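You operate a simulated robot arm through the tools that you are given. There is no shell and no other tool.

Carry out the task below with a simulated two-armed robot. There is one attempt and no reset: what you move stays moved.

TASK
Mains socket one is dead: move charger one's plug to socket three and charge to FULL.
Fine: charger off first, both breakers off while the plug moves; charger and breaker one off at the end; charge no other battery.

Only the result counts: the job must be done as asked and must still hold three seconds after the hand-in. Knocking over, shifting, dropping, spilling or breaking anything else fails it.

THE ROBOT
Two 6-joint arms with fingered hands on one trunk that stands fixed in place. Base frame: the origin is at the foot of the trunk, x ahead of it, y to its left, z up. Readings come in mm, degrees, newtons and seconds.
The left shoulder is at [70, 191, 1069], the right one opposite. Each reaches about 983 mm from its shoulder. Payload 4.7 kg a hand.
Tool frame (each hand has its own): the origin (TCP) lies between the finger pads and is the grasp point; the fingertips stand 36 mm ahead of it; z points along the fingers, y is the line along which they close. The gripper opens to 120 mm; its body begins 42 mm behind the TCP. The gripper is a hand of 5 fingers: y runs from the thumb to the fingers, the wrist lies at [-18, -113, -198] in the tool frame, and closing takes about 1.5 s.
Orientation is that of the tool frame in the base frame, as a unit quaternion [x, y, z, w]. With the fingers straight down and the wrist toward the robot, the tool's x, y and z point along [0, 1, 0], [1, 0, 0] and [0, 0, -1] of the base frame.

THE INTERFACE
- The arms move only by the tool servo_tool. It takes "left_steps", "right_steps" or both (then of equal length, played together; a hand with none holds still); each is a list of rows, each an object of numbers (a shift or turn left out is 0, a gripper value left out holds the last): "tx", "ty", "tz": the shift along the tool's x, y, z in mm; "ax", "ay", "az": the turn, a rotation vector about the tool's x, y, z in degrees. In form: [{"tx": .., "ty": .., "tz": .., "ax": .., "ay": .., "az": ..}, ...]. A call has 1 to 20 rows; each row shifts and turns the commanded pose from where the row before left it, along the tool's axes as they then stand. "left_fingers" and "right_fingers" are, for a hand that has rows, the finger opening in mm, from 0 to 120, set as the call begins (left out, the last holds). A row lasts 0.2 s, in which the tool goes at most 50 mm and 8.6 degrees; a call with a longer step from one row to the next is refused whole, and so is a gripper value outside its range. Where a pose cannot be reached the arm comes as near as it can. A force on the tool above 40 N (or 10 N above the force at the start of the call, whichever is more), or a blocked arm, ends the call early, and 0.2 s more pass. The fingers move at their own pace (about 45 mm/s each) and stop on an object; they squeeze with about 29 N. The grip force told is the motor's: it shows also when the fingers shut on nothing. Time passes only in rows, and 0.2 s behind the last, so rows that do not move let the fingers close. The reply holds the time, the measured pose of the TCP, the force on the tool along the base axes, the opening and the grip force, in the units named above and with some noise, with the torque about the TCP (base axes, N m) and any sound that the robot's microphone picked up.
- Cameras (640 x 400 px; columns grow to the right, rows downward): "scene" is now at [120.5, 61, 1338]; the picture's right is [0.66, -0.75, 0.00], its down [-0.13, -0.12, -0.98] and it looks along [0.74, 0.65, -0.18] (base axes); focal length 298 px, centre (320, 200). "left" rides on the left gripper at [-72, -91, -143] in its tool frame; the picture's right is [-0.80, -0.28, 0.52], its down [0.53, -0.73, 0.42] and it looks along [0.27, 0.62, 0.74] (tool axes); focal length 234 px, centre (320, 200). "right" rides on the right gripper at [73, -91, -144] in its tool frame; the picture's right is [-0.80, 0.28, -0.53], its down [-0.53, -0.73, 0.42] and it looks along [-0.27, 0.62, 0.74] (tool axes); focal length 234 px, centre (320, 200). There is no depth. A picture from a camera that has moved, and an enlarged one, comes with that camera's place and axes in the base frame and with its lens.
- grab_frame(camera): a new picture of that camera. It takes no simulated time.
- raise_lower(by): slides the trunk up (or, below 0, down) by that many mm; the arms and the scene camera ride with it, the base frame stays. It gives what a move gives, with no picture.
- move_fingers(index, middle, ring, little, thumb_bend, thumb_turn, hand): sets how far each is bent, from 0 (flat) to 100 (curled in); at 30 the hand is open as for a grip, at 70 the pads meet at the TCP. One left out holds its place. A second passes; each finger stops where it meets its share of the squeeze, and holds until it gets a number again. A gripper value or a shape takes the hand back. It gives what a move gives, with no picture; readings hold the bend of each and the force on index, middle, ring, little, thumb and palm. thumb_turn goes from beside the hand (0) to across from the fingers (100), as for a grip.
- preshape(shape, hand): the hand has 5 fingers and takes this shape, open, in about a second: jaw (thumb against the fingers, like two jaws); tri (thumb and two fingers); tip (a fingertip pinch); poke (one finger out to press); point (the index stretched); flat (the hand flat); cup (the hand cupped); fist (a fist). The gripper value then closes the fingers along that shape, each until it touches; the sizes above hold for jaw. It gives what a move gives, with no picture.
- pan_tilt(pan, tilt): turns the head with the scene camera to pan (to the left, within 86 degrees either way) and tilt (down, from -29 to 69), counted from straight ahead of the robot. It gives what a move gives.
- enlarge(camera, box): a new picture of the part [left, top, right, bottom] of that camera's present view, enlarged. It takes no simulated time.
- sign_off(): hands the job in; it is judged then, once.

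Nothing tells you positions but the pictures and the camera data. Unless the task says otherwise, let go and move clear before handing in.

The tools are called by a JSON object that holds its "name" and its "arguments". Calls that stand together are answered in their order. servo_tool: Moves the arms, as the interface text tells. Its arguments: {"type":"object","properties":{"left_steps":{"type":"array","items":{"type":"object","properties":{"tx":{"type":"number"},"ty":{"type":"number"},"tz":{"type":"number"},"ax":{"type":"number"},"ay":{"type":"number"},"az":{"type":"number"}}}},"left_fingers":{"type":"number"},"right_steps":{"type":"array","items":{"type":"object","properties":{"tx":{"type":"number"},"ty":{"type":"number"},"tz":{"type":"number"},"ax":{"type":"number"},"ay":{"type":"number"},"az":{"type":"number"}}}},"right_fingers":{"type":"number"}},"required":[]} The other tools are called the same way: raise_lower (by) moves the trunk up or down; preshape (shape, hand) gives the hand a shape; move_fingers (index, middle, ring, little, thumb_bend, thumb_turn, hand) moves the fingers one by one; pan_tilt (pan, tilt) turns the head that bears the scene camera; grab_frame (camera) takes a picture; enlarge (camera, box) takes an enlarged picture of a part of a camera's view; sign_off () hands the job in.

At the start:

```text
clock: 0.0
left_eef_pos: [492.8, 511.7, 1236.7]
left_tool_rot: [0.707, 0.707, 0.0, 0.0]
left_wrist_force: [0.3, 0.2, -0.3]
left_torque: [0.01, 0.02, 0.01]
left_gripper_width: 119.4
left_grip_force: 0.1
left_shape: jaw
left_bend: [30.0, 30.0, 30.0, 30.0, 30.0, 98.0]
left_finger forces: [0.1, 0.0, 0.1, 0.0, 0.0, 0.1]
right_eef_pos: [701.9, 80.7, 1329.3]
right_tool_rot: [0.707, 0.707, 0.0, 0.0]
right_wrist_force: [0.0, 0.5, 0.0]
right_torque: [0.0, 0.01, 0.0]
right_gripper_width: 119.4
right_grip_force: 0.0
right_shape: jaw
right_bend: [30.0, 30.0, 30.0, 30.0, 30.0, 98.0]
right_finger forces: [0.0, 0.1, 0.1, 0.0, 0.1, 0.1]
trunk travel left (down, up): [-546.0, 394.0]
head pan, tilt (commanded): [41.3, 10.3]
```

scene: 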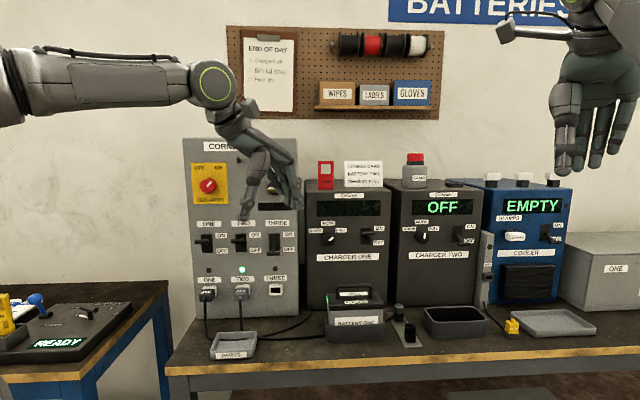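
right: 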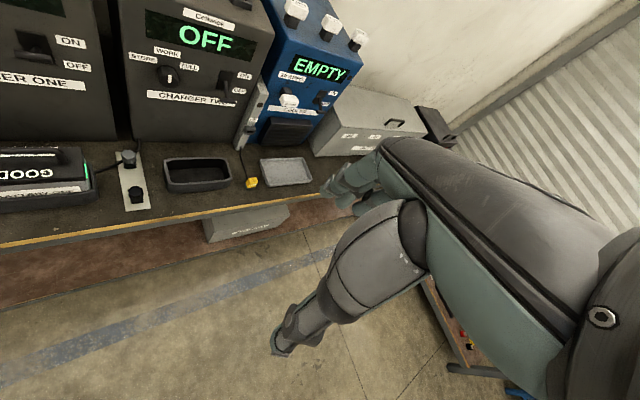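
left: 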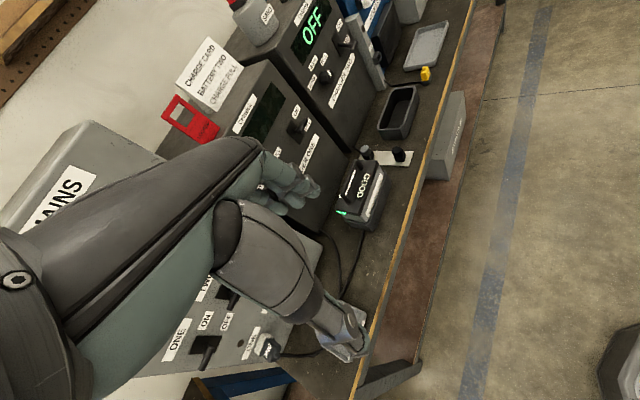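

I see a mains panel on the left with three breakers and three sockets, charger one and two, and batteries on a bench. I'll look closer before moving anything.

{"name": "enlarge", "arguments": {"camera": "scene", "box": [180, 130, 310, 330]}}

{"name": "enlarge", "arguments": {"camera": "scene", "box": [290, 150, 490, 350]}}

{"name": "enlarge", "arguments": {"camera": "scene", "box": [220, 20, 450, 200]}}

{"name": "enlarge", "arguments": {"camera": "scene", "box": [460, 150, 640, 350]}}

{"name": "enlarge", "arguments": {"camera": "scene", "box": [0, 260, 180, 400]}}

```text
2.00 times, centred on (245, 230) of scene
camera zoom: at [120.5, 61.0, 1338.0], right [0.66, -0.75, 0.0], down [-0.13, -0.12, -0.98], along [0.74, 0.65, -0.18], focal length 596 px, centre (470, 140)
```

zoom: 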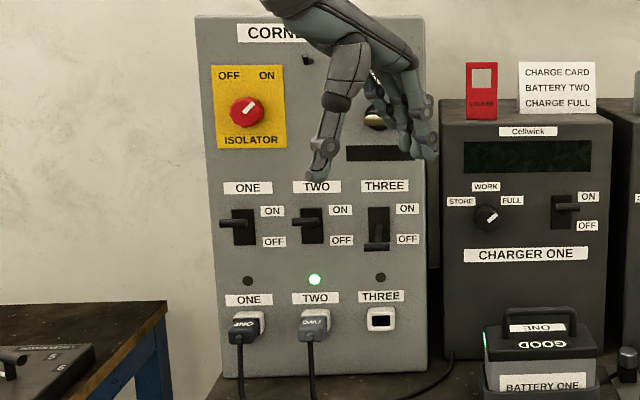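

```text
2.00 times, centred on (390, 250) of scene
camera zoom: at [120.5, 61.0, 1338.0], right [0.66, -0.75, 0.0], down [-0.13, -0.12, -0.98], along [0.74, 0.65, -0.18], focal length 596 px, centre (180, 100)
```

zoom: 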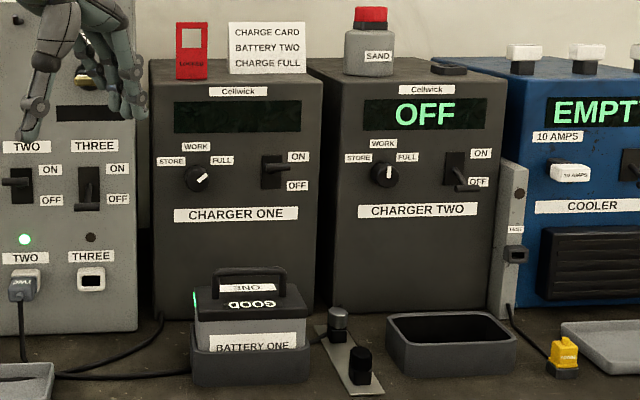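

```text
2.22 times, centred on (335, 110) of scene
camera zoom: at [120.5, 61.0, 1338.0], right [0.66, -0.75, 0.0], down [-0.13, -0.12, -0.98], along [0.74, 0.65, -0.18], focal length 662 px, centre (287, 400)
```

zoom: 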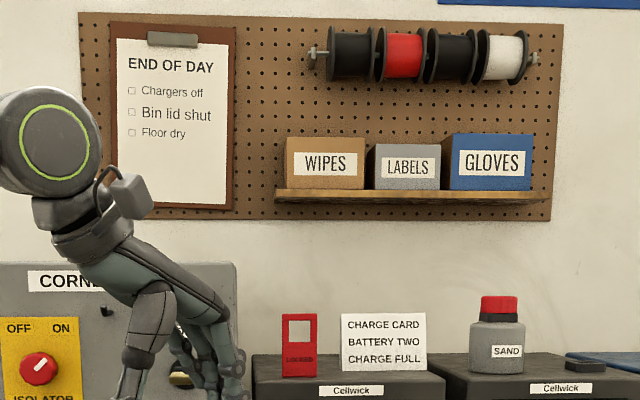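

```text
2.00 times, centred on (550, 250) of scene
camera zoom: at [120.5, 61.0, 1338.0], right [0.66, -0.75, 0.0], down [-0.13, -0.12, -0.98], along [0.74, 0.65, -0.18], focal length 596 px, centre (-140, 100)
```

zoom: 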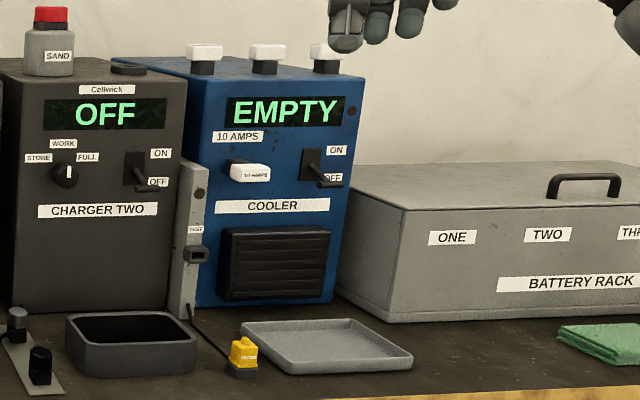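

```text
2.86 times, centred on (90, 330) of scene
camera zoom: at [120.5, 61.0, 1338.0], right [0.66, -0.75, 0.0], down [-0.13, -0.12, -0.98], along [0.74, 0.65, -0.18], focal length 852 px, centre (977, -171)
```

zoom: 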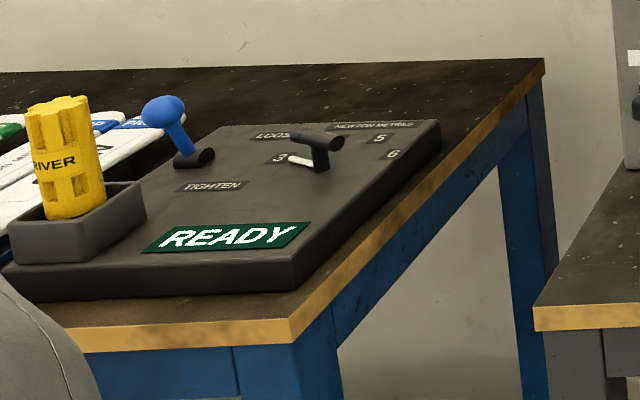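

The first overview is clear: breakers one and two look on, three off, charger one's switch on. I'll zoom further on the details before acting.

{"name": "enlarge", "arguments": {"camera": "scene", "box": [190, 215, 310, 290]}}

{"name": "enlarge", "arguments": {"camera": "scene", "box": [190, 260, 300, 330]}}

{"name": "enlarge", "arguments": {"camera": "scene", "box": [305, 185, 395, 265]}}

{"name": "enlarge", "arguments": {"camera": "scene", "box": [310, 275, 430, 350]}}

{"name": "enlarge", "arguments": {"camera": "left", "box": [140, 0, 460, 250]}}

{"name": "enlarge", "arguments": {"camera": "right", "box": [0, 0, 350, 250]}}

```text
5.33 times, centred on (250, 252) of scene
camera zoom: at [120.5, 61.0, 1338.0], right [0.66, -0.75, 0.0], down [-0.13, -0.12, -0.98], along [0.74, 0.65, -0.18], focal length 1590 px, centre (693, -80)
```

zoom: 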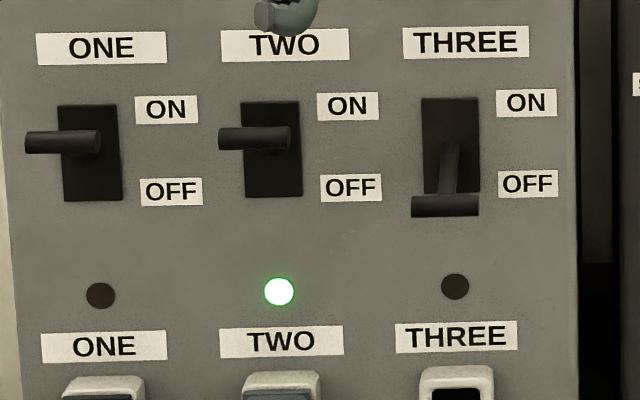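

```text
5.71 times, centred on (245, 295) of scene
camera zoom: at [120.5, 61.0, 1338.0], right [0.66, -0.75, 0.0], down [-0.13, -0.12, -0.98], along [0.74, 0.65, -0.18], focal length 1703 px, centre (749, -343)
```

zoom: 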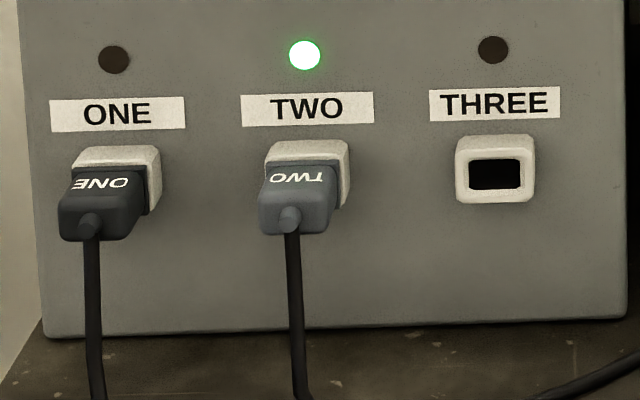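

```text
5.00 times, centred on (350, 225) of scene
camera zoom: at [120.5, 61.0, 1338.0], right [0.66, -0.75, 0.0], down [-0.13, -0.12, -0.98], along [0.74, 0.65, -0.18], focal length 1490 px, centre (170, 75)
```

zoom: 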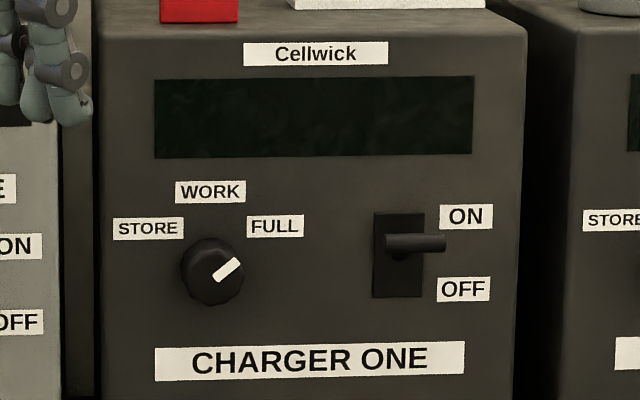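

```text
5.33 times, centred on (370, 312) of scene
camera zoom: at [120.5, 61.0, 1338.0], right [0.66, -0.75, 0.0], down [-0.13, -0.12, -0.98], along [0.74, 0.65, -0.18], focal length 1590 px, centre (53, -400)
```

zoom: 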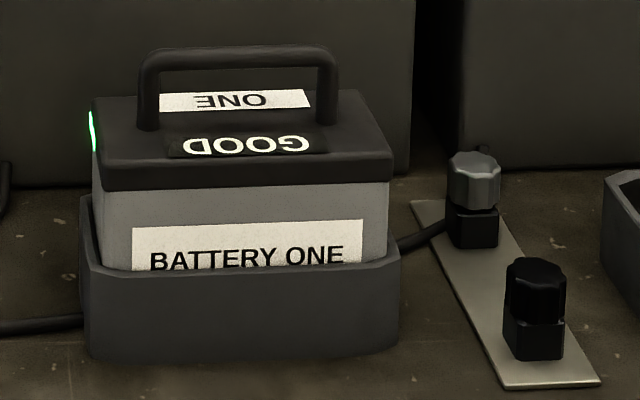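

```text
1.60 times, centred on (300, 125) of left
camera zoom: at [401.4, 441.5, 1379.5], right [-0.28, -0.8, -0.52], down [-0.73, 0.53, -0.42], along [0.62, 0.27, -0.74], focal length 375 px, centre (352, 320)
```

zoom: 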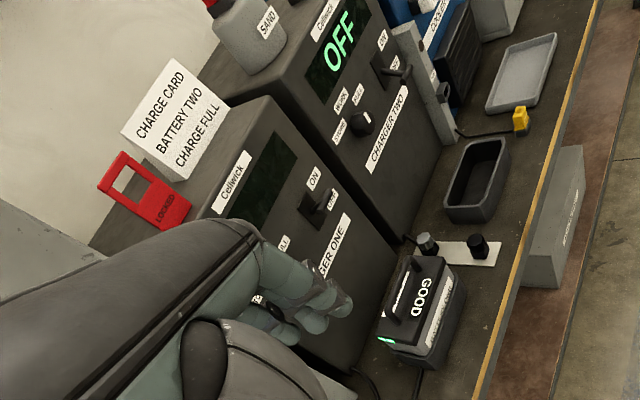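

```text
1.60 times, centred on (175, 125) of right
camera zoom: at [612.1, 154.0, 1473.6], right [0.28, -0.8, 0.53], down [-0.73, -0.53, -0.42], along [0.62, -0.27, -0.74], focal length 375 px, centre (552, 320)
```

zoom: 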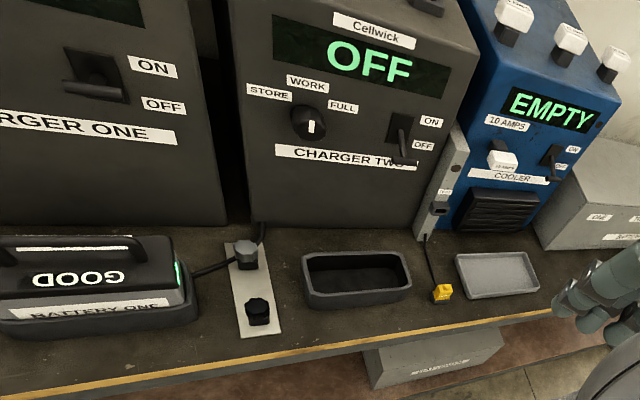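

The levers are horizontal T-bars, and charger one's dial already seems to point at FULL. I'll turn the left hand to point at the panel (thumb side toward the robot) so its camera gets a close view.

{"name": "servo_tool", "arguments": {"left_steps": [{"ax": -5.6, "ay": -2.32, "az": -5.6}, {"ax": -5.6, "ay": -2.32, "az": -5.6}, {"ax": -5.6, "ay": -2.32, "az": -5.6}, {"ax": -5.6, "ay": -2.32, "az": -5.6}, {"ax": -5.6, "ay": -2.32, "az": -5.6}, {"ax": -5.6, "ay": -2.32, "az": -5.6}, {"ax": -5.6, "ay": -2.32, "az": -5.6}, {"ax": -5.6, "ay": -2.32, "az": -5.6}, {"ax": -5.6, "ay": -2.32, "az": -5.6}]}}

```text
clock: 2.0
left_eef_pos: [515.2, 481.6, 1238.1]
left_tool_rot: [0.275, 0.853, 0.17, 0.41]
left_wrist_force: [-0.1, -0.4, 0.2]
left_torque: [0.02, 0.0, 0.02]
left_gripper_width: 120.1
left_grip_force: 0.1
left_shape: jaw
left_bend: [30.0, 30.0, 30.0, 30.0, 30.0, 98.0]
left_finger forces: [0.0, 0.1, 0.0, 0.0, 0.0, 0.0]
left hand out of reach, approached as far as the arm can: row 3, 4, 5
right_eef_pos: [703.1, 78.0, 1330.8]
right_tool_rot: [0.708, 0.707, 0.0, -0.001]
right_wrist_force: [0.8, 0.2, -1.6]
right_torque: [0.06, 0.02, 0.03]
right_gripper_width: 119.7
right_grip_force: 0.1
right_shape: jaw
right_bend: [30.0, 30.0, 30.0, 30.0, 30.0, 98.0]
right_finger forces: [0.0, 0.1, 0.1, 0.0, 0.0, 0.1]
trunk travel left (down, up): [-546.0, 394.0]
head pan, tilt (commanded): [41.3, 10.3]
```

The first half of the turn worked, with slight reach trouble mid-way. I'll finish the turn.

{"name": "servo_tool", "arguments": {"left_steps": [{"ax": -5.6, "ay": -2.32, "az": -5.6}, {"ax": -5.6, "ay": -2.32, "az": -5.6}, {"ax": -5.6, "ay": -2.32, "az": -5.6}, {"ax": -5.6, "ay": -2.32, "az": -5.6}, {"ax": -5.6, "ay": -2.32, "az": -5.6}, {"ax": -5.6, "ay": -2.32, "az": -5.6}, {"ax": -5.6, "ay": -2.32, "az": -5.6}, {"ax": -5.6, "ay": -2.32, "az": -5.6}, {"ax": -5.6, "ay": -2.32, "az": -5.6}, {}]}}

{"name": "grab_frame", "arguments": {"camera": "scene"}}

{"name": "grab_frame", "arguments": {"camera": "left"}}

```text
clock: 4.2
left_eef_pos: [373.6, 646.4, 1500.5]
left_tool_rot: [-0.267, 0.657, 0.27, 0.651]
left_wrist_force: [0.5, -0.5, 0.3]
left_torque: [-0.01, 0.0, 0.0]
left_gripper_width: 119.9
left_grip_force: 0.1
left_shape: jaw
left_bend: [30.0, 30.0, 30.0, 30.0, 30.0, 98.0]
left_finger forces: [0.1, 0.0, 0.1, 0.0, 0.1, 0.1]
left hand out of reach, approached as far as the arm can: row 2, 3, 4, 5, 6, 7, 8, 9
right_eef_pos: [703.4, 80.5, 1330.4]
right_tool_rot: [0.707, 0.707, 0.0, 0.0]
right_wrist_force: [0.5, 0.2, 1.1]
right_torque: [0.0, -0.01, -0.03]
right_gripper_width: 119.8
right_grip_force: 0.1
right_shape: jaw
right_bend: [30.0, 30.0, 30.0, 30.0, 30.0, 98.0]
right_finger forces: [0.0, 0.0, 0.1, 0.1, 0.0, 0.0]
trunk travel left (down, up): [-546.0, 394.0]
head pan, tilt (commanded): [41.3, 10.3]
```

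```text
taken
camera scene: at [120.9, 60.7, 1338.0], right [0.66, -0.75, 0.0], down [-0.14, -0.12, -0.98], along [0.74, 0.65, -0.18], focal length 298 px, centre (320, 200)
```

scene: 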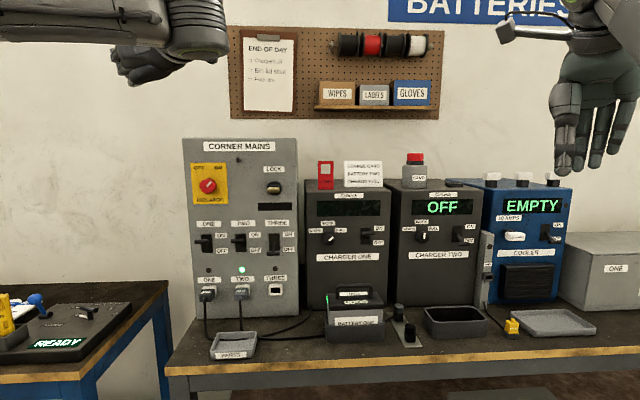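

```text
taken
camera left: at [335.3, 483.4, 1573.5], right [0.58, 0.17, 0.8], down [0.81, -0.22, -0.54], along [0.09, 0.96, -0.27], focal length 234 px, centre (320, 200)
```

left: 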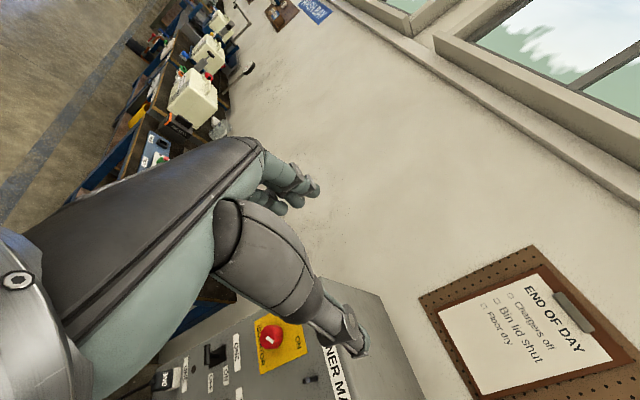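

The hand has the right orientation, but was pushed high because the commanded spot was too close to the shoulder. I'll shift the command forward along the fingers and see where it settles, keeping well clear of the chargers.

{"name": "servo_tool", "arguments": {"left_steps": [{"tz": 30}, {"tz": 30}, {}]}}

```text
clock: 5.0
left_eef_pos: [412.5, 691.2, 1502.6]
left_tool_rot: [-0.269, 0.654, 0.27, 0.653]
left_wrist_force: [-0.5, 0.4, -0.3]
left_torque: [-0.01, 0.05, -0.03]
left_gripper_width: 120.2
left_grip_force: 0.1
left_shape: jaw
left_bend: [30.0, 30.0, 30.0, 30.0, 30.0, 98.0]
left_finger forces: [0.0, 0.1, 0.0, 0.0, 0.1, 0.0]
left hand out of reach, approached as far as the arm can: row 2
right_eef_pos: [702.3, 80.8, 1331.6]
right_tool_rot: [0.707, 0.707, 0.0, 0.0]
right_wrist_force: [0.1, 0.1, 0.4]
right_torque: [-0.02, 0.0, -0.02]
right_gripper_width: 119.6
right_grip_force: 0.1
right_shape: jaw
right_bend: [30.0, 30.0, 30.0, 30.0, 30.0, 98.0]
right_finger forces: [0.1, 0.0, 0.0, 0.1, 0.0, 0.0]
trunk travel left (down, up): [-546.0, 394.0]
head pan, tilt (commanded): [41.3, 10.3]
```

Commands start from the measured pose, so I can steer normally. I'll lower the hand in steps, staying clear of the panel.

{"name": "servo_tool", "arguments": {"left_steps": [{"tx": 40, "tz": 10}, {"tx": 40, "tz": 10}, {"tx": 40, "tz": 10}, {"tx": 40}, {"tx": 40}, {}]}}

{"name": "grab_frame", "arguments": {"camera": "scene"}}

```text
clock: 6.4
left_eef_pos: [433.8, 719.5, 1324.5]
left_tool_rot: [-0.268, 0.655, 0.27, 0.653]
left_wrist_force: [-1.0, -0.2, -0.3]
left_torque: [0.01, -0.02, 0.02]
left_gripper_width: 119.6
left_grip_force: 0.1
left_shape: jaw
left_bend: [30.0, 30.0, 30.0, 30.0, 30.0, 98.0]
left_finger forces: [0.0, 0.1, 0.1, 0.0, 0.0, 0.0]
left hand out of reach, approached as far as the arm can: row 1, 4, 5
right_eef_pos: [702.9, 81.3, 1330.0]
right_tool_rot: [0.707, 0.707, 0.001, 0.001]
right_wrist_force: [0.2, 1.0, 0.5]
right_torque: [0.02, -0.01, 0.0]
right_gripper_width: 119.3
right_grip_force: 0.1
right_shape: jaw
right_bend: [30.0, 30.0, 30.0, 30.0, 30.0, 98.0]
right_finger forces: [0.0, 0.1, 0.1, 0.0, 0.0, 0.0]
trunk travel left (down, up): [-546.0, 394.0]
head pan, tilt (commanded): [41.3, 10.3]
```

```text
taken
camera scene: at [120.6, 61.6, 1338.0], right [0.66, -0.75, 0.0], down [-0.13, -0.12, -0.98], along [0.74, 0.65, -0.18], focal length 298 px, centre (320, 200)
```

scene: 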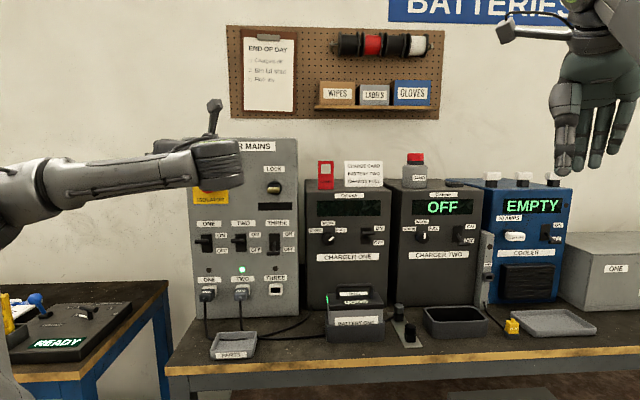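

The hand is above the panel's left top. Let me look from its camera to fix the panel's position by triangulation before getting closer.

{"name": "grab_frame", "arguments": {"camera": "left"}}

{"name": "enlarge", "arguments": {"camera": "left", "box": [160, 200, 420, 400]}}

{"name": "enlarge", "arguments": {"camera": "scene", "box": [180, 190, 310, 330]}}

```text
taken
camera left: at [395.5, 555.1, 1398.2], right [0.57, 0.17, 0.8], down [0.82, -0.22, -0.53], along [0.08, 0.96, -0.27], focal length 234 px, centre (320, 200)
```

left: 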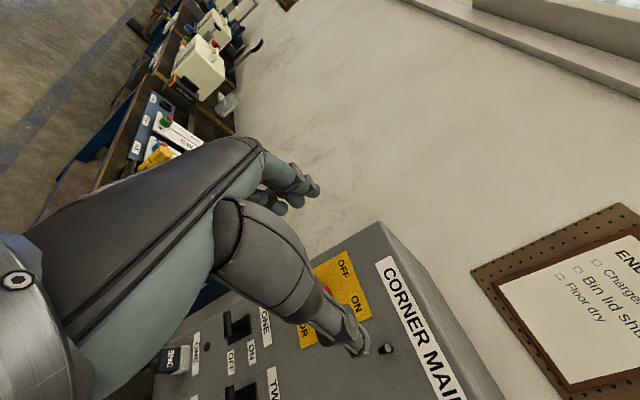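

```text
2.00 times, centred on (290, 300) of left
camera zoom: at [395.5, 555.1, 1398.2], right [0.57, 0.17, 0.8], down [0.82, -0.22, -0.53], along [0.08, 0.96, -0.27], focal length 468 px, centre (380, 0)
```

zoom: 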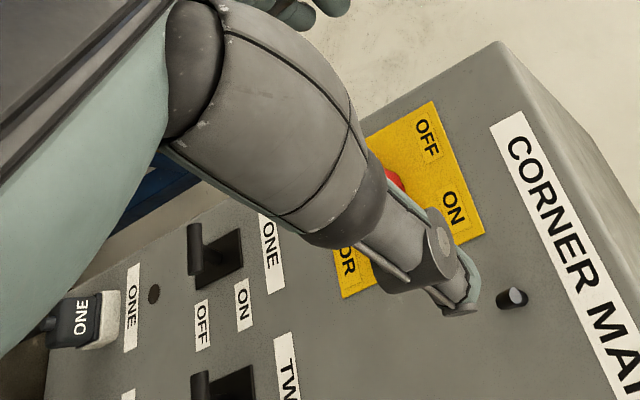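

```text
2.86 times, centred on (245, 260) of scene
camera zoom: at [120.6, 61.6, 1338.0], right [0.66, -0.75, 0.0], down [-0.13, -0.12, -0.98], along [0.74, 0.65, -0.18], focal length 852 px, centre (534, 29)
```

zoom: 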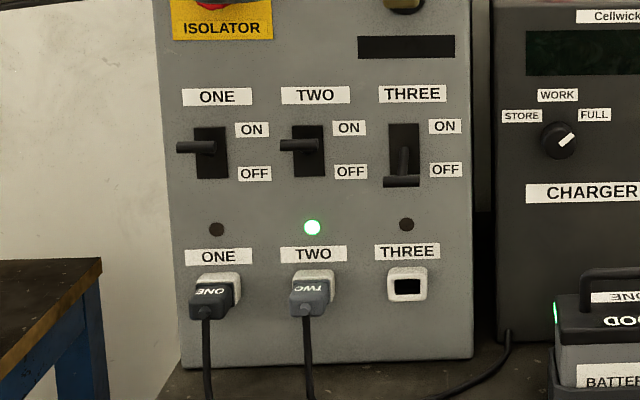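

The panel sits at 45°, breaker columns about 100 mm apart, bars about 48 mm out from the face. I'll put the left hand into the poke shape here in free space and see where the fingertip lies.

{"name": "preshape", "arguments": {"hand": "left", "shape": "poke"}}

{"name": "grab_frame", "arguments": {"camera": "left"}}

{"name": "enlarge", "arguments": {"camera": "scene", "box": [140, 90, 300, 220]}}

```text
clock: 7.3
left_eef_pos: [433.3, 718.8, 1325.2]
left_tool_rot: [-0.269, 0.654, 0.27, 0.653]
left_wrist_force: [0.6, 0.2, -0.5]
left_torque: [0.01, -0.04, -0.01]
left_gripper_width: 0.1
left_grip_force: 0.0
left_shape: poke
left_bend: [70.0, 70.0, 99.0, 99.0, 100.0, 100.0]
left_finger forces: [0.1, 0.0, 0.0, 0.1, 0.0, 0.0]
right_eef_pos: [702.8, 80.2, 1331.2]
right_tool_rot: [0.707, 0.707, 0.0, 0.0]
right_wrist_force: [0.0, 0.3, 0.1]
right_torque: [0.0, 0.0, 0.0]
right_gripper_width: 119.7
right_grip_force: 0.1
right_shape: jaw
right_bend: [30.0, 30.0, 30.0, 30.0, 30.0, 98.0]
right_finger forces: [0.1, 0.0, 0.0, 0.0, 0.0, 0.0]
trunk travel left (down, up): [-546.0, 394.0]
head pan, tilt (commanded): [41.3, 10.3]
```

```text
taken
camera left: at [395.2, 554.5, 1398.9], right [0.57, 0.17, 0.8], down [0.82, -0.22, -0.53], along [0.08, 0.96, -0.27], focal length 234 px, centre (320, 200)
```

left: 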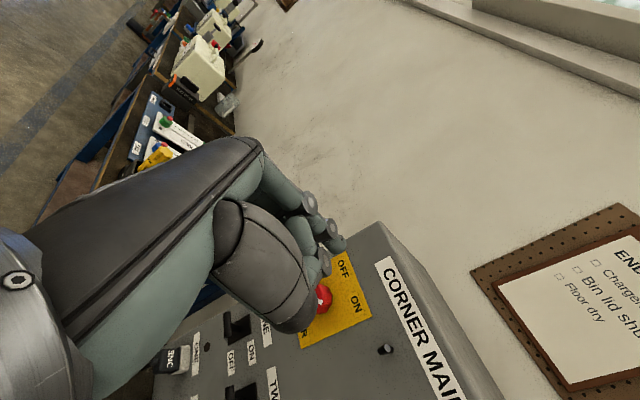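

```text
3.08 times, centred on (220, 155) of scene
camera zoom: at [120.4, 60.9, 1338.1], right [0.66, -0.75, 0.0], down [-0.13, -0.12, -0.98], along [0.74, 0.65, -0.18], focal length 917 px, centre (628, 338)
```

zoom: 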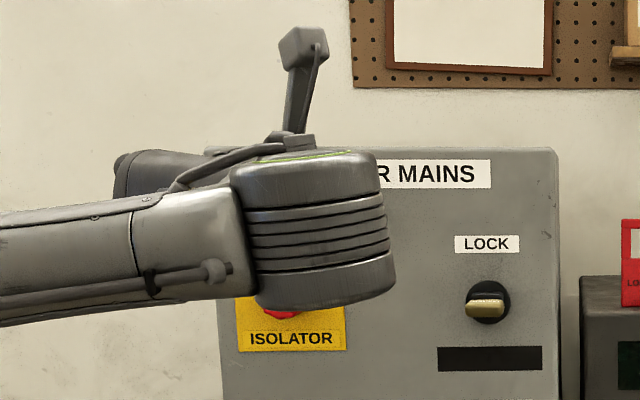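

The thumb hides part of the fingers; let me zoom in on the hand to identify which finger is out.

{"name": "enlarge", "arguments": {"camera": "left", "box": [220, 150, 380, 350]}}

```text
2.00 times, centred on (300, 250) of left
camera zoom: at [395.2, 554.5, 1398.9], right [0.57, 0.17, 0.8], down [0.82, -0.22, -0.53], along [0.08, 0.96, -0.27], focal length 468 px, centre (360, 100)
```

zoom: 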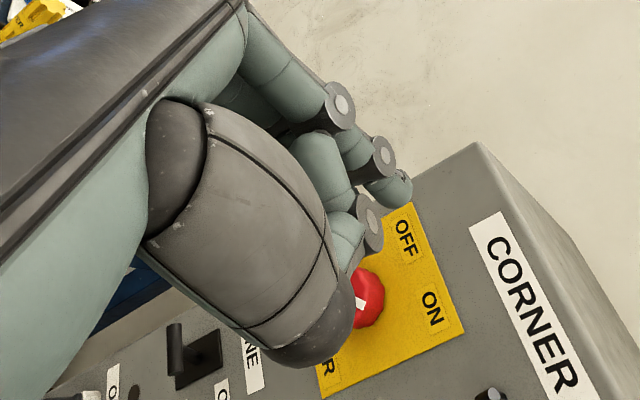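

Poke puts index and middle tip at the TCP line, tips about 36 mm ahead. Next I'll slide the hand right along the front of the equipment (well clear) toward charger one's switch, and check with the camera.

{"name": "servo_tool", "arguments": {"left_steps": [{"ty": -40}, {"ty": -40}, {"ty": -40}, {"ty": -40}, {"ty": -40}, {"ty": -40}, {"ty": -40}, {"ty": -40}, {"ty": -40}, {"ty": -40}, {}]}}

{"name": "grab_frame", "arguments": {"camera": "scene"}}

{"name": "grab_frame", "arguments": {"camera": "left"}}

```text
clock: 9.7
left_eef_pos: [433.1, 718.1, 1326.0]
left_tool_rot: [-0.269, 0.655, 0.269, 0.653]
left_wrist_force: [0.1, 1.1, -0.1]
left_torque: [0.01, -0.05, 0.05]
left_gripper_width: 0.1
left_grip_force: 0.1
left_shape: poke
left_bend: [70.0, 70.0, 99.0, 99.0, 100.0, 100.0]
left_finger forces: [0.2, 0.0, 0.1, 0.1, 0.0, 0.1]
left hand out of reach, approached as far as the arm can: row 1, 2, 3, 4, 5, 6, 7, 8, 9, 10
right_eef_pos: [703.2, 80.8, 1330.1]
right_tool_rot: [0.707, 0.707, 0.0, 0.0]
right_wrist_force: [0.4, -1.7, -0.2]
right_torque: [0.02, -0.02, 0.03]
right_gripper_width: 119.8
right_grip_force: 0.1
right_shape: jaw
right_bend: [30.0, 30.0, 30.0, 30.0, 30.0, 98.0]
right_finger forces: [0.0, 0.0, 0.0, 0.0, 0.1, 0.0]
trunk travel left (down, up): [-546.0, 394.0]
head pan, tilt (commanded): [41.3, 10.3]
```

```text
taken
camera scene: at [120.5, 61.0, 1338.0], right [0.66, -0.75, 0.0], down [-0.13, -0.12, -0.98], along [0.74, 0.65, -0.18], focal length 298 px, centre (320, 200)
```

scene: 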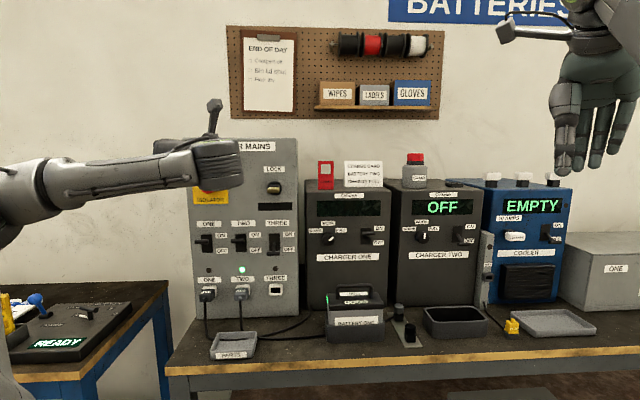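

```text
taken
camera left: at [395.3, 554.6, 1398.8], right [0.57, 0.17, 0.8], down [0.82, -0.22, -0.53], along [0.08, 0.96, -0.27], focal length 234 px, centre (320, 200)
```

left: 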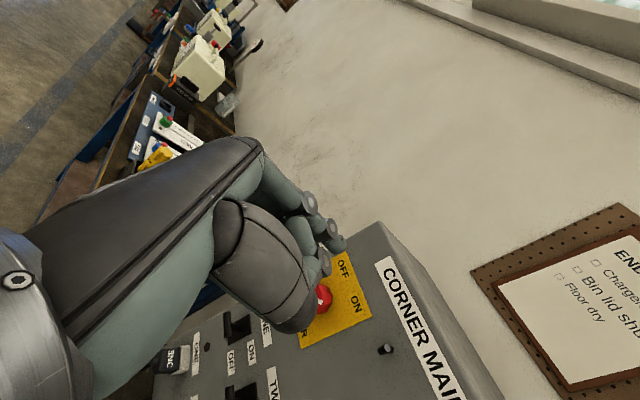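

The arm is at a wrist limit here, so a pure rightward move is blocked. I'll go forward and right together so the arm stretches out, staying about 40 mm off any knob.

{"name": "servo_tool", "arguments": {"left_steps": [{"tz": 30}, {"tz": 25}, {"ty": -30}, {"ty": -30}, {"ty": -30}, {"ty": -30}, {}]}}

```text
clock: 11.3
left_eef_pos: [445.3, 737.0, 1315.0]
left_tool_rot: [-0.269, 0.653, 0.269, 0.654]
left_wrist_force: [-0.3, -0.1, 0.4]
left_torque: [0.03, 0.03, -0.03]
left_gripper_width: 0.0
left_grip_force: 0.1
left_shape: poke
left_bend: [70.0, 70.0, 99.0, 99.0, 100.0, 100.0]
left_finger forces: [0.0, 0.0, 0.1, 0.0, 0.1, 0.0]
left hand out of reach, approached as far as the arm can: row 1, 2, 3, 4, 5, 6
right_eef_pos: [703.4, 81.2, 1331.5]
right_tool_rot: [0.707, 0.707, -0.001, 0.0]
right_wrist_force: [0.4, 0.4, 0.0]
right_torque: [0.01, -0.04, 0.0]
right_gripper_width: 119.5
right_grip_force: 0.1
right_shape: jaw
right_bend: [30.0, 30.0, 30.0, 30.0, 30.0, 98.0]
right_finger forces: [0.0, 0.0, 0.1, 0.1, 0.0, 0.0]
trunk travel left (down, up): [-546.0, 394.0]
head pan, tilt (commanded): [41.3, 10.3]
```

This branch of the arm is cramped. Let me look left at how the elbow lies before picking another route.

{"name": "pan_tilt", "arguments": {"pan": 80, "tilt": 25}}

{"name": "grab_frame", "arguments": {"camera": "scene"}}

```text
clock: 12.3
left_eef_pos: [446.4, 736.3, 1315.9]
left_tool_rot: [-0.27, 0.653, 0.27, 0.654]
left_wrist_force: [0.1, -0.2, 0.5]
left_torque: [0.04, 0.0, 0.0]
left_gripper_width: 0.0
left_grip_force: 0.1
left_shape: poke
left_bend: [70.0, 70.0, 99.0, 99.0, 100.0, 100.0]
left_finger forces: [0.1, 0.0, 0.0, 0.1, 0.1, 0.0]
right_eef_pos: [703.3, 80.3, 1330.5]
right_tool_rot: [0.707, 0.707, 0.0, 0.001]
right_wrist_force: [0.5, 0.7, -0.1]
right_torque: [0.04, 0.03, -0.02]
right_gripper_width: 119.8
right_grip_force: 0.0
right_shape: jaw
right_bend: [30.0, 30.0, 30.0, 30.0, 30.0, 98.0]
right_finger forces: [0.0, 0.1, 0.1, 0.1, 0.1, 0.1]
trunk travel left (down, up): [-546.0, 394.0]
head pan, tilt (commanded): [80.0, 25.0]
```

```text
taken
camera scene: at [66.7, 90.3, 1314.2], right [0.98, -0.17, 0.0], down [-0.07, -0.42, -0.91], along [0.16, 0.89, -0.42], focal length 298 px, centre (320, 200)
```

scene: 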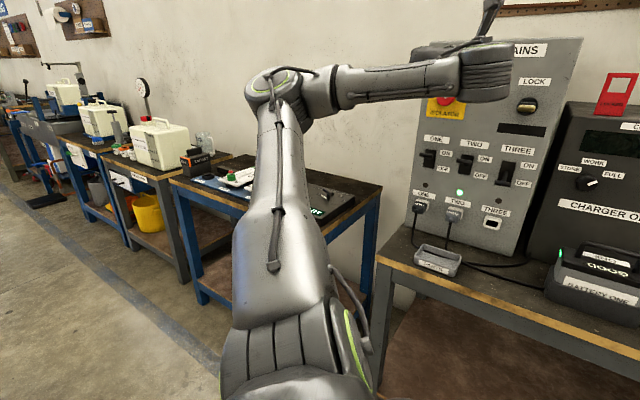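

The arm's elbow is up and out to the left. I'll turn the hand back to fingers-down, then travel right with the arm extended before re-orienting.

{"name": "servo_tool", "arguments": {"left_steps": [{"ax": 5.6, "ay": 2.32, "az": 5.6}, {"ax": 5.6, "ay": 2.32, "az": 5.6}, {"ax": 5.6, "ay": 2.32, "az": 5.6}, {"ax": 5.6, "ay": 2.32, "az": 5.6}, {"ax": 5.6, "ay": 2.32, "az": 5.6}, {"ax": 5.6, "ay": 2.32, "az": 5.6}, {"ax": 5.6, "ay": 2.32, "az": 5.6}, {"ax": 5.6, "ay": 2.32, "az": 5.6}, {"ax": 5.6, "ay": 2.32, "az": 5.6}, {}]}}

{"name": "grab_frame", "arguments": {"camera": "scene"}}

```text
clock: 14.6
left_eef_pos: [552.4, 559.1, 1278.7]
left_tool_rot: [0.274, 0.853, 0.169, 0.41]
left_wrist_force: [-0.3, 0.6, 0.3]
left_torque: [-0.01, -0.01, 0.0]
left_gripper_width: 0.1
left_grip_force: 0.1
left_shape: poke
left_bend: [70.0, 70.0, 99.0, 99.0, 100.0, 100.0]
left_finger forces: [0.1, 0.0, 0.1, 0.0, 0.0, 0.0]
left hand out of reach, approached as far as the arm can: row 1, 2, 3, 4, 5, 6, 7, 8, 9
right_eef_pos: [702.3, 82.0, 1331.2]
right_tool_rot: [0.707, 0.707, 0.0, 0.0]
right_wrist_force: [-0.2, 0.4, 1.1]
right_torque: [-0.02, -0.02, 0.0]
right_gripper_width: 119.7
right_grip_force: 0.1
right_shape: jaw
right_bend: [30.0, 30.0, 30.0, 30.0, 30.0, 98.0]
right_finger forces: [0.1, 0.1, 0.1, 0.1, 0.0, 0.0]
trunk travel left (down, up): [-546.0, 394.0]
head pan, tilt (commanded): [80.0, 25.0]
```

```text
taken
camera scene: at [66.7, 90.5, 1314.1], right [0.98, -0.17, 0.0], down [-0.07, -0.42, -0.91], along [0.16, 0.89, -0.42], focal length 298 px, centre (320, 200)
```

scene: 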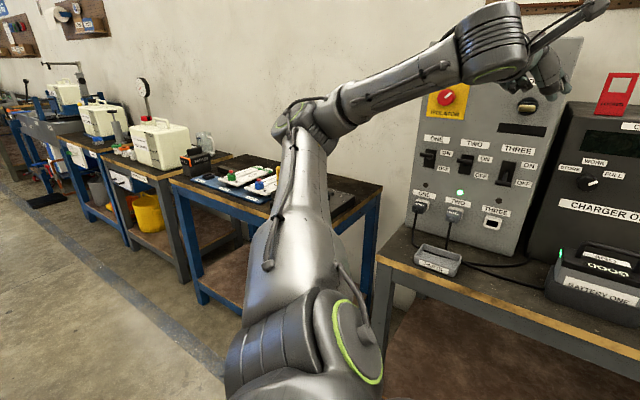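

The elbow has come down a bit and the arm is freer now. I'll move the hand right/forward in free space and then turn it to face charger one with fingers about 30° below level.

{"name": "servo_tool", "arguments": {"left_steps": [{"tx": -28.7, "ty": -7.6, "tz": 22.4}, {"tx": -28.7, "ty": -7.6, "tz": 22.4}, {"tx": -28.7, "ty": -7.6, "tz": 22.4}, {"tx": -28.7, "ty": -7.6, "tz": 22.4}, {"tx": -28.7, "ty": -7.6, "tz": 22.4}, {"ax": -3.42, "ay": 4.6, "az": 4.31}, {"ax": -3.42, "ay": 4.6, "az": 4.31}, {"ax": -3.42, "ay": 4.6, "az": 4.31}, {"ax": -3.42, "ay": 4.6, "az": 4.31}, {"ax": -3.42, "ay": 4.6, "az": 4.31}, {"ax": -3.42, "ay": 4.6, "az": 4.31}, {}]}}

{"name": "grab_frame", "arguments": {"camera": "scene"}}

{"name": "grab_frame", "arguments": {"camera": "left"}}

```text
clock: 17.1
left_eef_pos: [702.6, 451.6, 1278.6]
left_tool_rot: [0.331, 0.8, 0.462, 0.19]
left_wrist_force: [0.1, -0.3, -0.9]
left_torque: [0.01, 0.0, -0.04]
left_gripper_width: 0.0
left_grip_force: 0.1
left_shape: poke
left_bend: [70.0, 70.0, 99.0, 99.0, 100.0, 100.0]
left_finger forces: [0.0, 0.1, 0.1, 0.0, 0.0, 0.0]
right_eef_pos: [702.0, 81.7, 1330.2]
right_tool_rot: [0.707, 0.707, 0.0, 0.0]
right_wrist_force: [-0.6, -0.7, 0.4]
right_torque: [-0.04, 0.02, -0.04]
right_gripper_width: 119.8
right_grip_force: 0.1
right_shape: jaw
right_bend: [30.0, 30.0, 30.0, 30.0, 30.0, 98.0]
right_finger forces: [0.0, 0.0, 0.1, 0.0, 0.0, 0.0]
trunk travel left (down, up): [-546.0, 394.0]
head pan, tilt (commanded): [80.0, 25.0]
```

```text
taken
camera scene: at [66.6, 90.4, 1314.2], right [0.98, -0.17, 0.0], down [-0.07, -0.42, -0.91], along [0.16, 0.89, -0.42], focal length 298 px, centre (320, 200)
```

scene: 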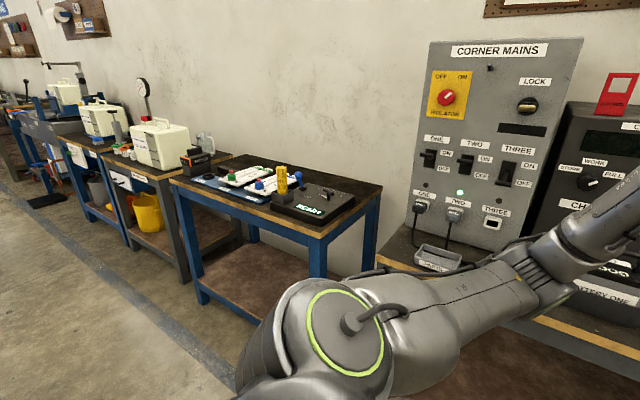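

```text
taken
camera left: at [633.5, 280.4, 1270.5], right [0.79, -0.34, -0.51], down [-0.38, 0.38, -0.85], along [0.48, 0.86, 0.17], focal length 234 px, centre (320, 200)
```

left: 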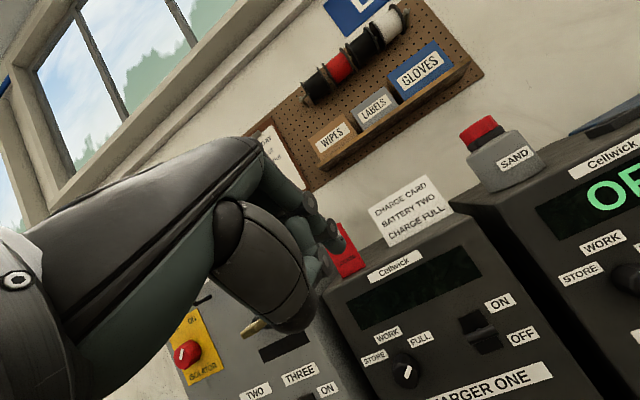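

Now the arm is in a good configuration, and the hand camera sees charger one's face. I'll point the head back to the bench and zoom in to locate its switch.

{"name": "pan_tilt", "arguments": {"pan": 41.3, "tilt": 18}}

{"name": "enlarge", "arguments": {"camera": "left", "box": [340, 240, 580, 400]}}

{"name": "grab_frame", "arguments": {"camera": "scene"}}

```text
clock: 18.2
left_eef_pos: [703.2, 451.1, 1276.8]
left_tool_rot: [0.332, 0.8, 0.462, 0.192]
left_wrist_force: [-0.8, -0.2, -1.2]
left_torque: [-0.01, 0.0, 0.0]
left_gripper_width: 0.0
left_grip_force: 0.0
left_shape: poke
left_bend: [70.0, 70.0, 99.0, 99.0, 100.0, 100.0]
left_finger forces: [0.0, 0.1, 0.0, 0.0, 0.0, 0.0]
right_eef_pos: [703.6, 81.2, 1329.5]
right_tool_rot: [0.707, 0.707, 0.0, 0.001]
right_wrist_force: [-0.9, 0.4, 0.2]
right_torque: [-0.01, -0.04, 0.05]
right_gripper_width: 119.7
right_grip_force: 0.2
right_shape: jaw
right_bend: [30.0, 30.0, 30.0, 30.0, 30.0, 98.0]
right_finger forces: [0.0, 0.0, 0.0, 0.0, 0.0, 0.0]
trunk travel left (down, up): [-546.0, 394.0]
head pan, tilt (commanded): [41.3, 18.0]
```

```text
2.50 times, centred on (460, 320) of left
camera zoom: at [633.5, 280.4, 1270.7], right [0.79, -0.35, -0.51], down [-0.38, 0.38, -0.85], along [0.48, 0.86, 0.17], focal length 585 px, centre (-30, -100)
```

zoom: 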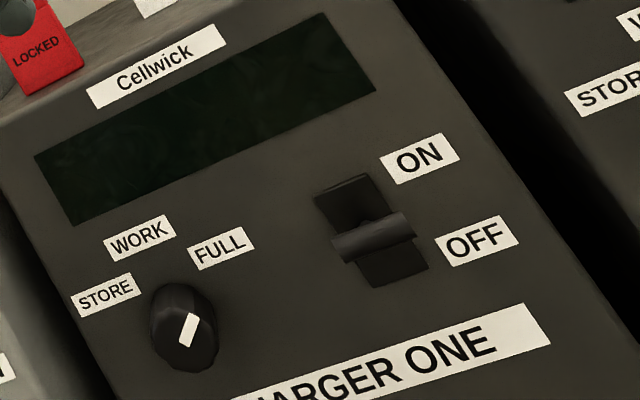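

```text
taken
camera scene: at [120.8, 61.2, 1325.5], right [0.66, -0.75, 0.0], down [-0.23, -0.2, -0.95], along [0.71, 0.63, -0.31], focal length 298 px, centre (320, 200)
```

scene: 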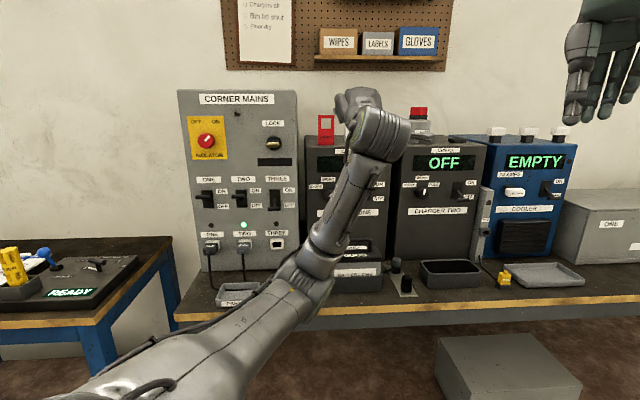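

Charger one's bar is at about u=243, d=975, z=1080 in the panel frame (ON), with the dial at FULL. I'll move the fingertips to about 50 mm above the bar and check.

{"name": "servo_tool", "arguments": {"left_steps": [{"tx": -10.8, "ty": -6.7, "tz": 30.8}, {"tx": -10.8, "ty": -6.7, "tz": 30.8}, {"tx": -10.8, "ty": -6.7, "tz": 30.8}, {"tx": -10.8, "ty": -6.7, "tz": 30.8}, {"tx": -10.8, "ty": -6.7, "tz": 30.8}, {"tx": -10.8, "ty": -6.7, "tz": 30.8}, {}]}}

{"name": "grab_frame", "arguments": {"camera": "left"}}

{"name": "grab_frame", "arguments": {"camera": "scene"}}

```text
clock: 19.8
left_eef_pos: [848.0, 503.7, 1151.2]
left_tool_rot: [0.331, 0.8, 0.462, 0.191]
left_wrist_force: [0.0, -0.3, -0.1]
left_torque: [-0.02, 0.0, -0.03]
left_gripper_width: 0.0
left_grip_force: 0.0
left_shape: poke
left_bend: [70.0, 70.0, 99.0, 99.0, 100.0, 100.0]
left_finger forces: [0.1, 0.1, 0.1, 0.0, 0.1, 0.0]
right_eef_pos: [703.1, 82.0, 1330.6]
right_tool_rot: [0.707, 0.707, 0.0, 0.0]
right_wrist_force: [-0.5, -0.3, 0.4]
right_torque: [-0.02, -0.02, -0.01]
right_gripper_width: 119.7
right_grip_force: 0.0
right_shape: jaw
right_bend: [30.0, 30.0, 30.0, 30.0, 30.0, 98.0]
right_finger forces: [0.0, 0.1, 0.0, 0.0, 0.0, 0.1]
trunk travel left (down, up): [-546.0, 394.0]
head pan, tilt (commanded): [41.3, 18.0]
```

```text
taken
camera left: at [779.2, 333.4, 1143.9], right [0.79, -0.35, -0.5], down [-0.38, 0.38, -0.85], along [0.48, 0.86, 0.17], focal length 234 px, centre (320, 200)
```

left: 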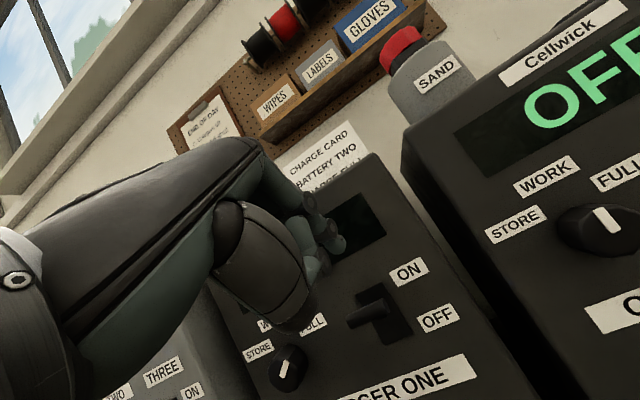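

```text
taken
camera scene: at [120.2, 60.9, 1325.6], right [0.66, -0.75, 0.0], down [-0.23, -0.2, -0.95], along [0.71, 0.63, -0.31], focal length 298 px, centre (320, 200)
```

scene: 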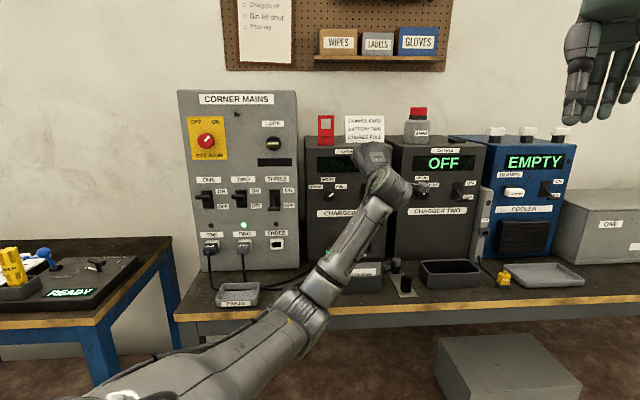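

The fingertips are above and left/up of the bar in the hand view. A quick zoom to refine alignment before pressing.

{"name": "enlarge", "arguments": {"camera": "left", "box": [260, 170, 480, 370]}}

```text
2.00 times, centred on (370, 270) of left
camera zoom: at [779.2, 333.4, 1143.9], right [0.79, -0.35, -0.5], down [-0.38, 0.38, -0.85], along [0.48, 0.86, 0.17], focal length 468 px, centre (220, 60)
```

zoom: 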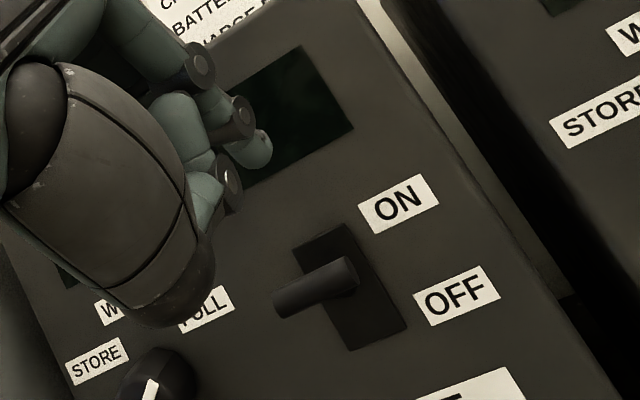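

Alignment is right: tip at u≈250, bar at u≈245. I'll press straight down to swing the bar to OFF.

{"name": "servo_tool", "arguments": {"left_steps": [{"ty": -17.3, "tz": 10}, {"ty": -17.3, "tz": 10}, {"ty": -8.66, "tz": 5}, {"ty": -8.66, "tz": 5}, {"ty": -8.66, "tz": 5}, {"ty": -8.66, "tz": 5}, {"ty": -8.66, "tz": 5}, {"ty": -8.66, "tz": 5}]}}

{"name": "enlarge", "arguments": {"camera": "left", "box": [260, 170, 480, 370]}}

```text
clock: 21.6
left_eef_pos: [845.4, 502.9, 1054.5]
left_tool_rot: [0.33, 0.8, 0.464, 0.192]
left_wrist_force: [-8.0, -4.2, 9.4]
left_torque: [-0.02, -0.21, 0.01]
left_gripper_width: 0.1
left_grip_force: 0.0
left_shape: poke
left_bend: [70.0, 70.0, 99.0, 99.0, 100.0, 100.0]
left_finger forces: [11.2, 2.6, 0.1, 0.0, 0.0, 0.0]
right_eef_pos: [699.2, 79.0, 1333.3]
right_tool_rot: [0.707, 0.707, 0.002, 0.0]
right_wrist_force: [0.7, -0.1, -1.1]
right_torque: [0.02, -0.02, 0.0]
right_gripper_width: 119.7
right_grip_force: 0.1
right_shape: jaw
right_bend: [30.0, 30.0, 30.0, 30.0, 30.0, 98.0]
right_finger forces: [0.1, 0.1, 0.0, 0.1, 0.0, 0.1]
trunk travel left (down, up): [-546.0, 394.0]
head pan, tilt (commanded): [41.3, 18.0]
```

```text
2.00 times, centred on (370, 270) of left
camera zoom: at [774.7, 332.1, 1047.4], right [0.79, -0.34, -0.5], down [-0.37, 0.38, -0.85], along [0.48, 0.86, 0.17], focal length 468 px, centre (220, 60)
```

zoom: 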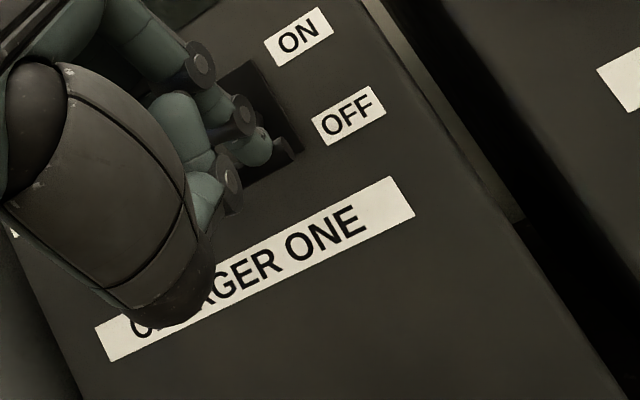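

The bar has swung down with about 12 N. I'll press a few mm more to be sure it reached the stop, then lift off and look.

{"name": "servo_tool", "arguments": {"left_steps": [{"ty": -5.2, "tz": 3}, {"ty": -5.2, "tz": 3}, {}]}}

{"name": "servo_tool", "arguments": {"left_steps": [{"ty": 8.66, "tz": -5}, {"ty": 17.3, "tz": -10}, {"ty": 17.3, "tz": -10}, {"ty": 17.3, "tz": -10}, {"ty": 17.3, "tz": -10}, {"ty": 8.66, "tz": -5}, {}]}}

{"name": "enlarge", "arguments": {"camera": "left", "box": [260, 170, 480, 370]}}

```text
clock: 22.4
left_eef_pos: [840.8, 500.0, 1048.8]
left_tool_rot: [0.329, 0.798, 0.466, 0.195]
left_wrist_force: [-17.7, -9.2, 26.8]
left_torque: [0.25, -0.87, -0.14]
left_gripper_width: 0.0
left_grip_force: 0.2
left_shape: poke
left_bend: [70.0, 70.0, 99.0, 99.0, 100.0, 100.0]
left_finger forces: [33.2, 0.0, 0.0, 0.0, 0.1, 0.1]
right_eef_pos: [696.4, 76.0, 1334.4]
right_tool_rot: [0.707, 0.707, 0.003, 0.0]
right_wrist_force: [0.0, 0.0, 0.5]
right_torque: [0.02, -0.02, 0.01]
right_gripper_width: 119.7
right_grip_force: 0.1
right_shape: jaw
right_bend: [30.0, 30.0, 30.0, 30.0, 30.0, 98.0]
right_finger forces: [0.1, 0.0, 0.1, 0.0, 0.0, 0.0]
trunk travel left (down, up): [-546.0, 394.0]
head pan, tilt (commanded): [41.3, 18.0]
```

```text
clock: 24.0
left_eef_pos: [846.5, 502.6, 1138.7]
left_tool_rot: [0.331, 0.801, 0.461, 0.19]
left_wrist_force: [-0.1, -0.5, 0.2]
left_torque: [-0.04, -0.02, 0.02]
left_gripper_width: 0.0
left_grip_force: 0.0
left_shape: poke
left_bend: [70.0, 70.0, 99.0, 99.0, 100.0, 100.0]
left_finger forces: [0.1, 0.0, 0.0, 0.0, 0.1, 0.1]
right_eef_pos: [703.3, 81.5, 1330.8]
right_tool_rot: [0.708, 0.706, 0.0, 0.0]
right_wrist_force: [0.5, -0.1, 0.2]
right_torque: [-0.02, 0.02, -0.03]
right_gripper_width: 119.9
right_grip_force: 0.0
right_shape: jaw
right_bend: [30.0, 30.0, 30.0, 30.0, 30.0, 98.0]
right_finger forces: [0.1, 0.1, 0.0, 0.0, 0.1, 0.1]
trunk travel left (down, up): [-546.0, 394.0]
head pan, tilt (commanded): [41.3, 18.0]
```

```text
2.00 times, centred on (370, 270) of left
camera zoom: at [777.8, 332.4, 1131.8], right [0.79, -0.35, -0.51], down [-0.38, 0.38, -0.85], along [0.48, 0.86, 0.17], focal length 468 px, centre (220, 60)
```

zoom: 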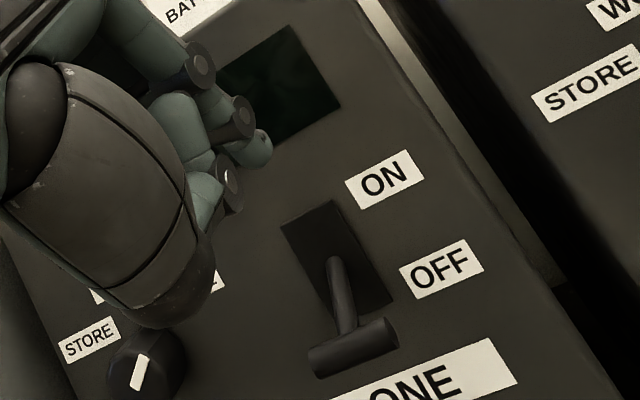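

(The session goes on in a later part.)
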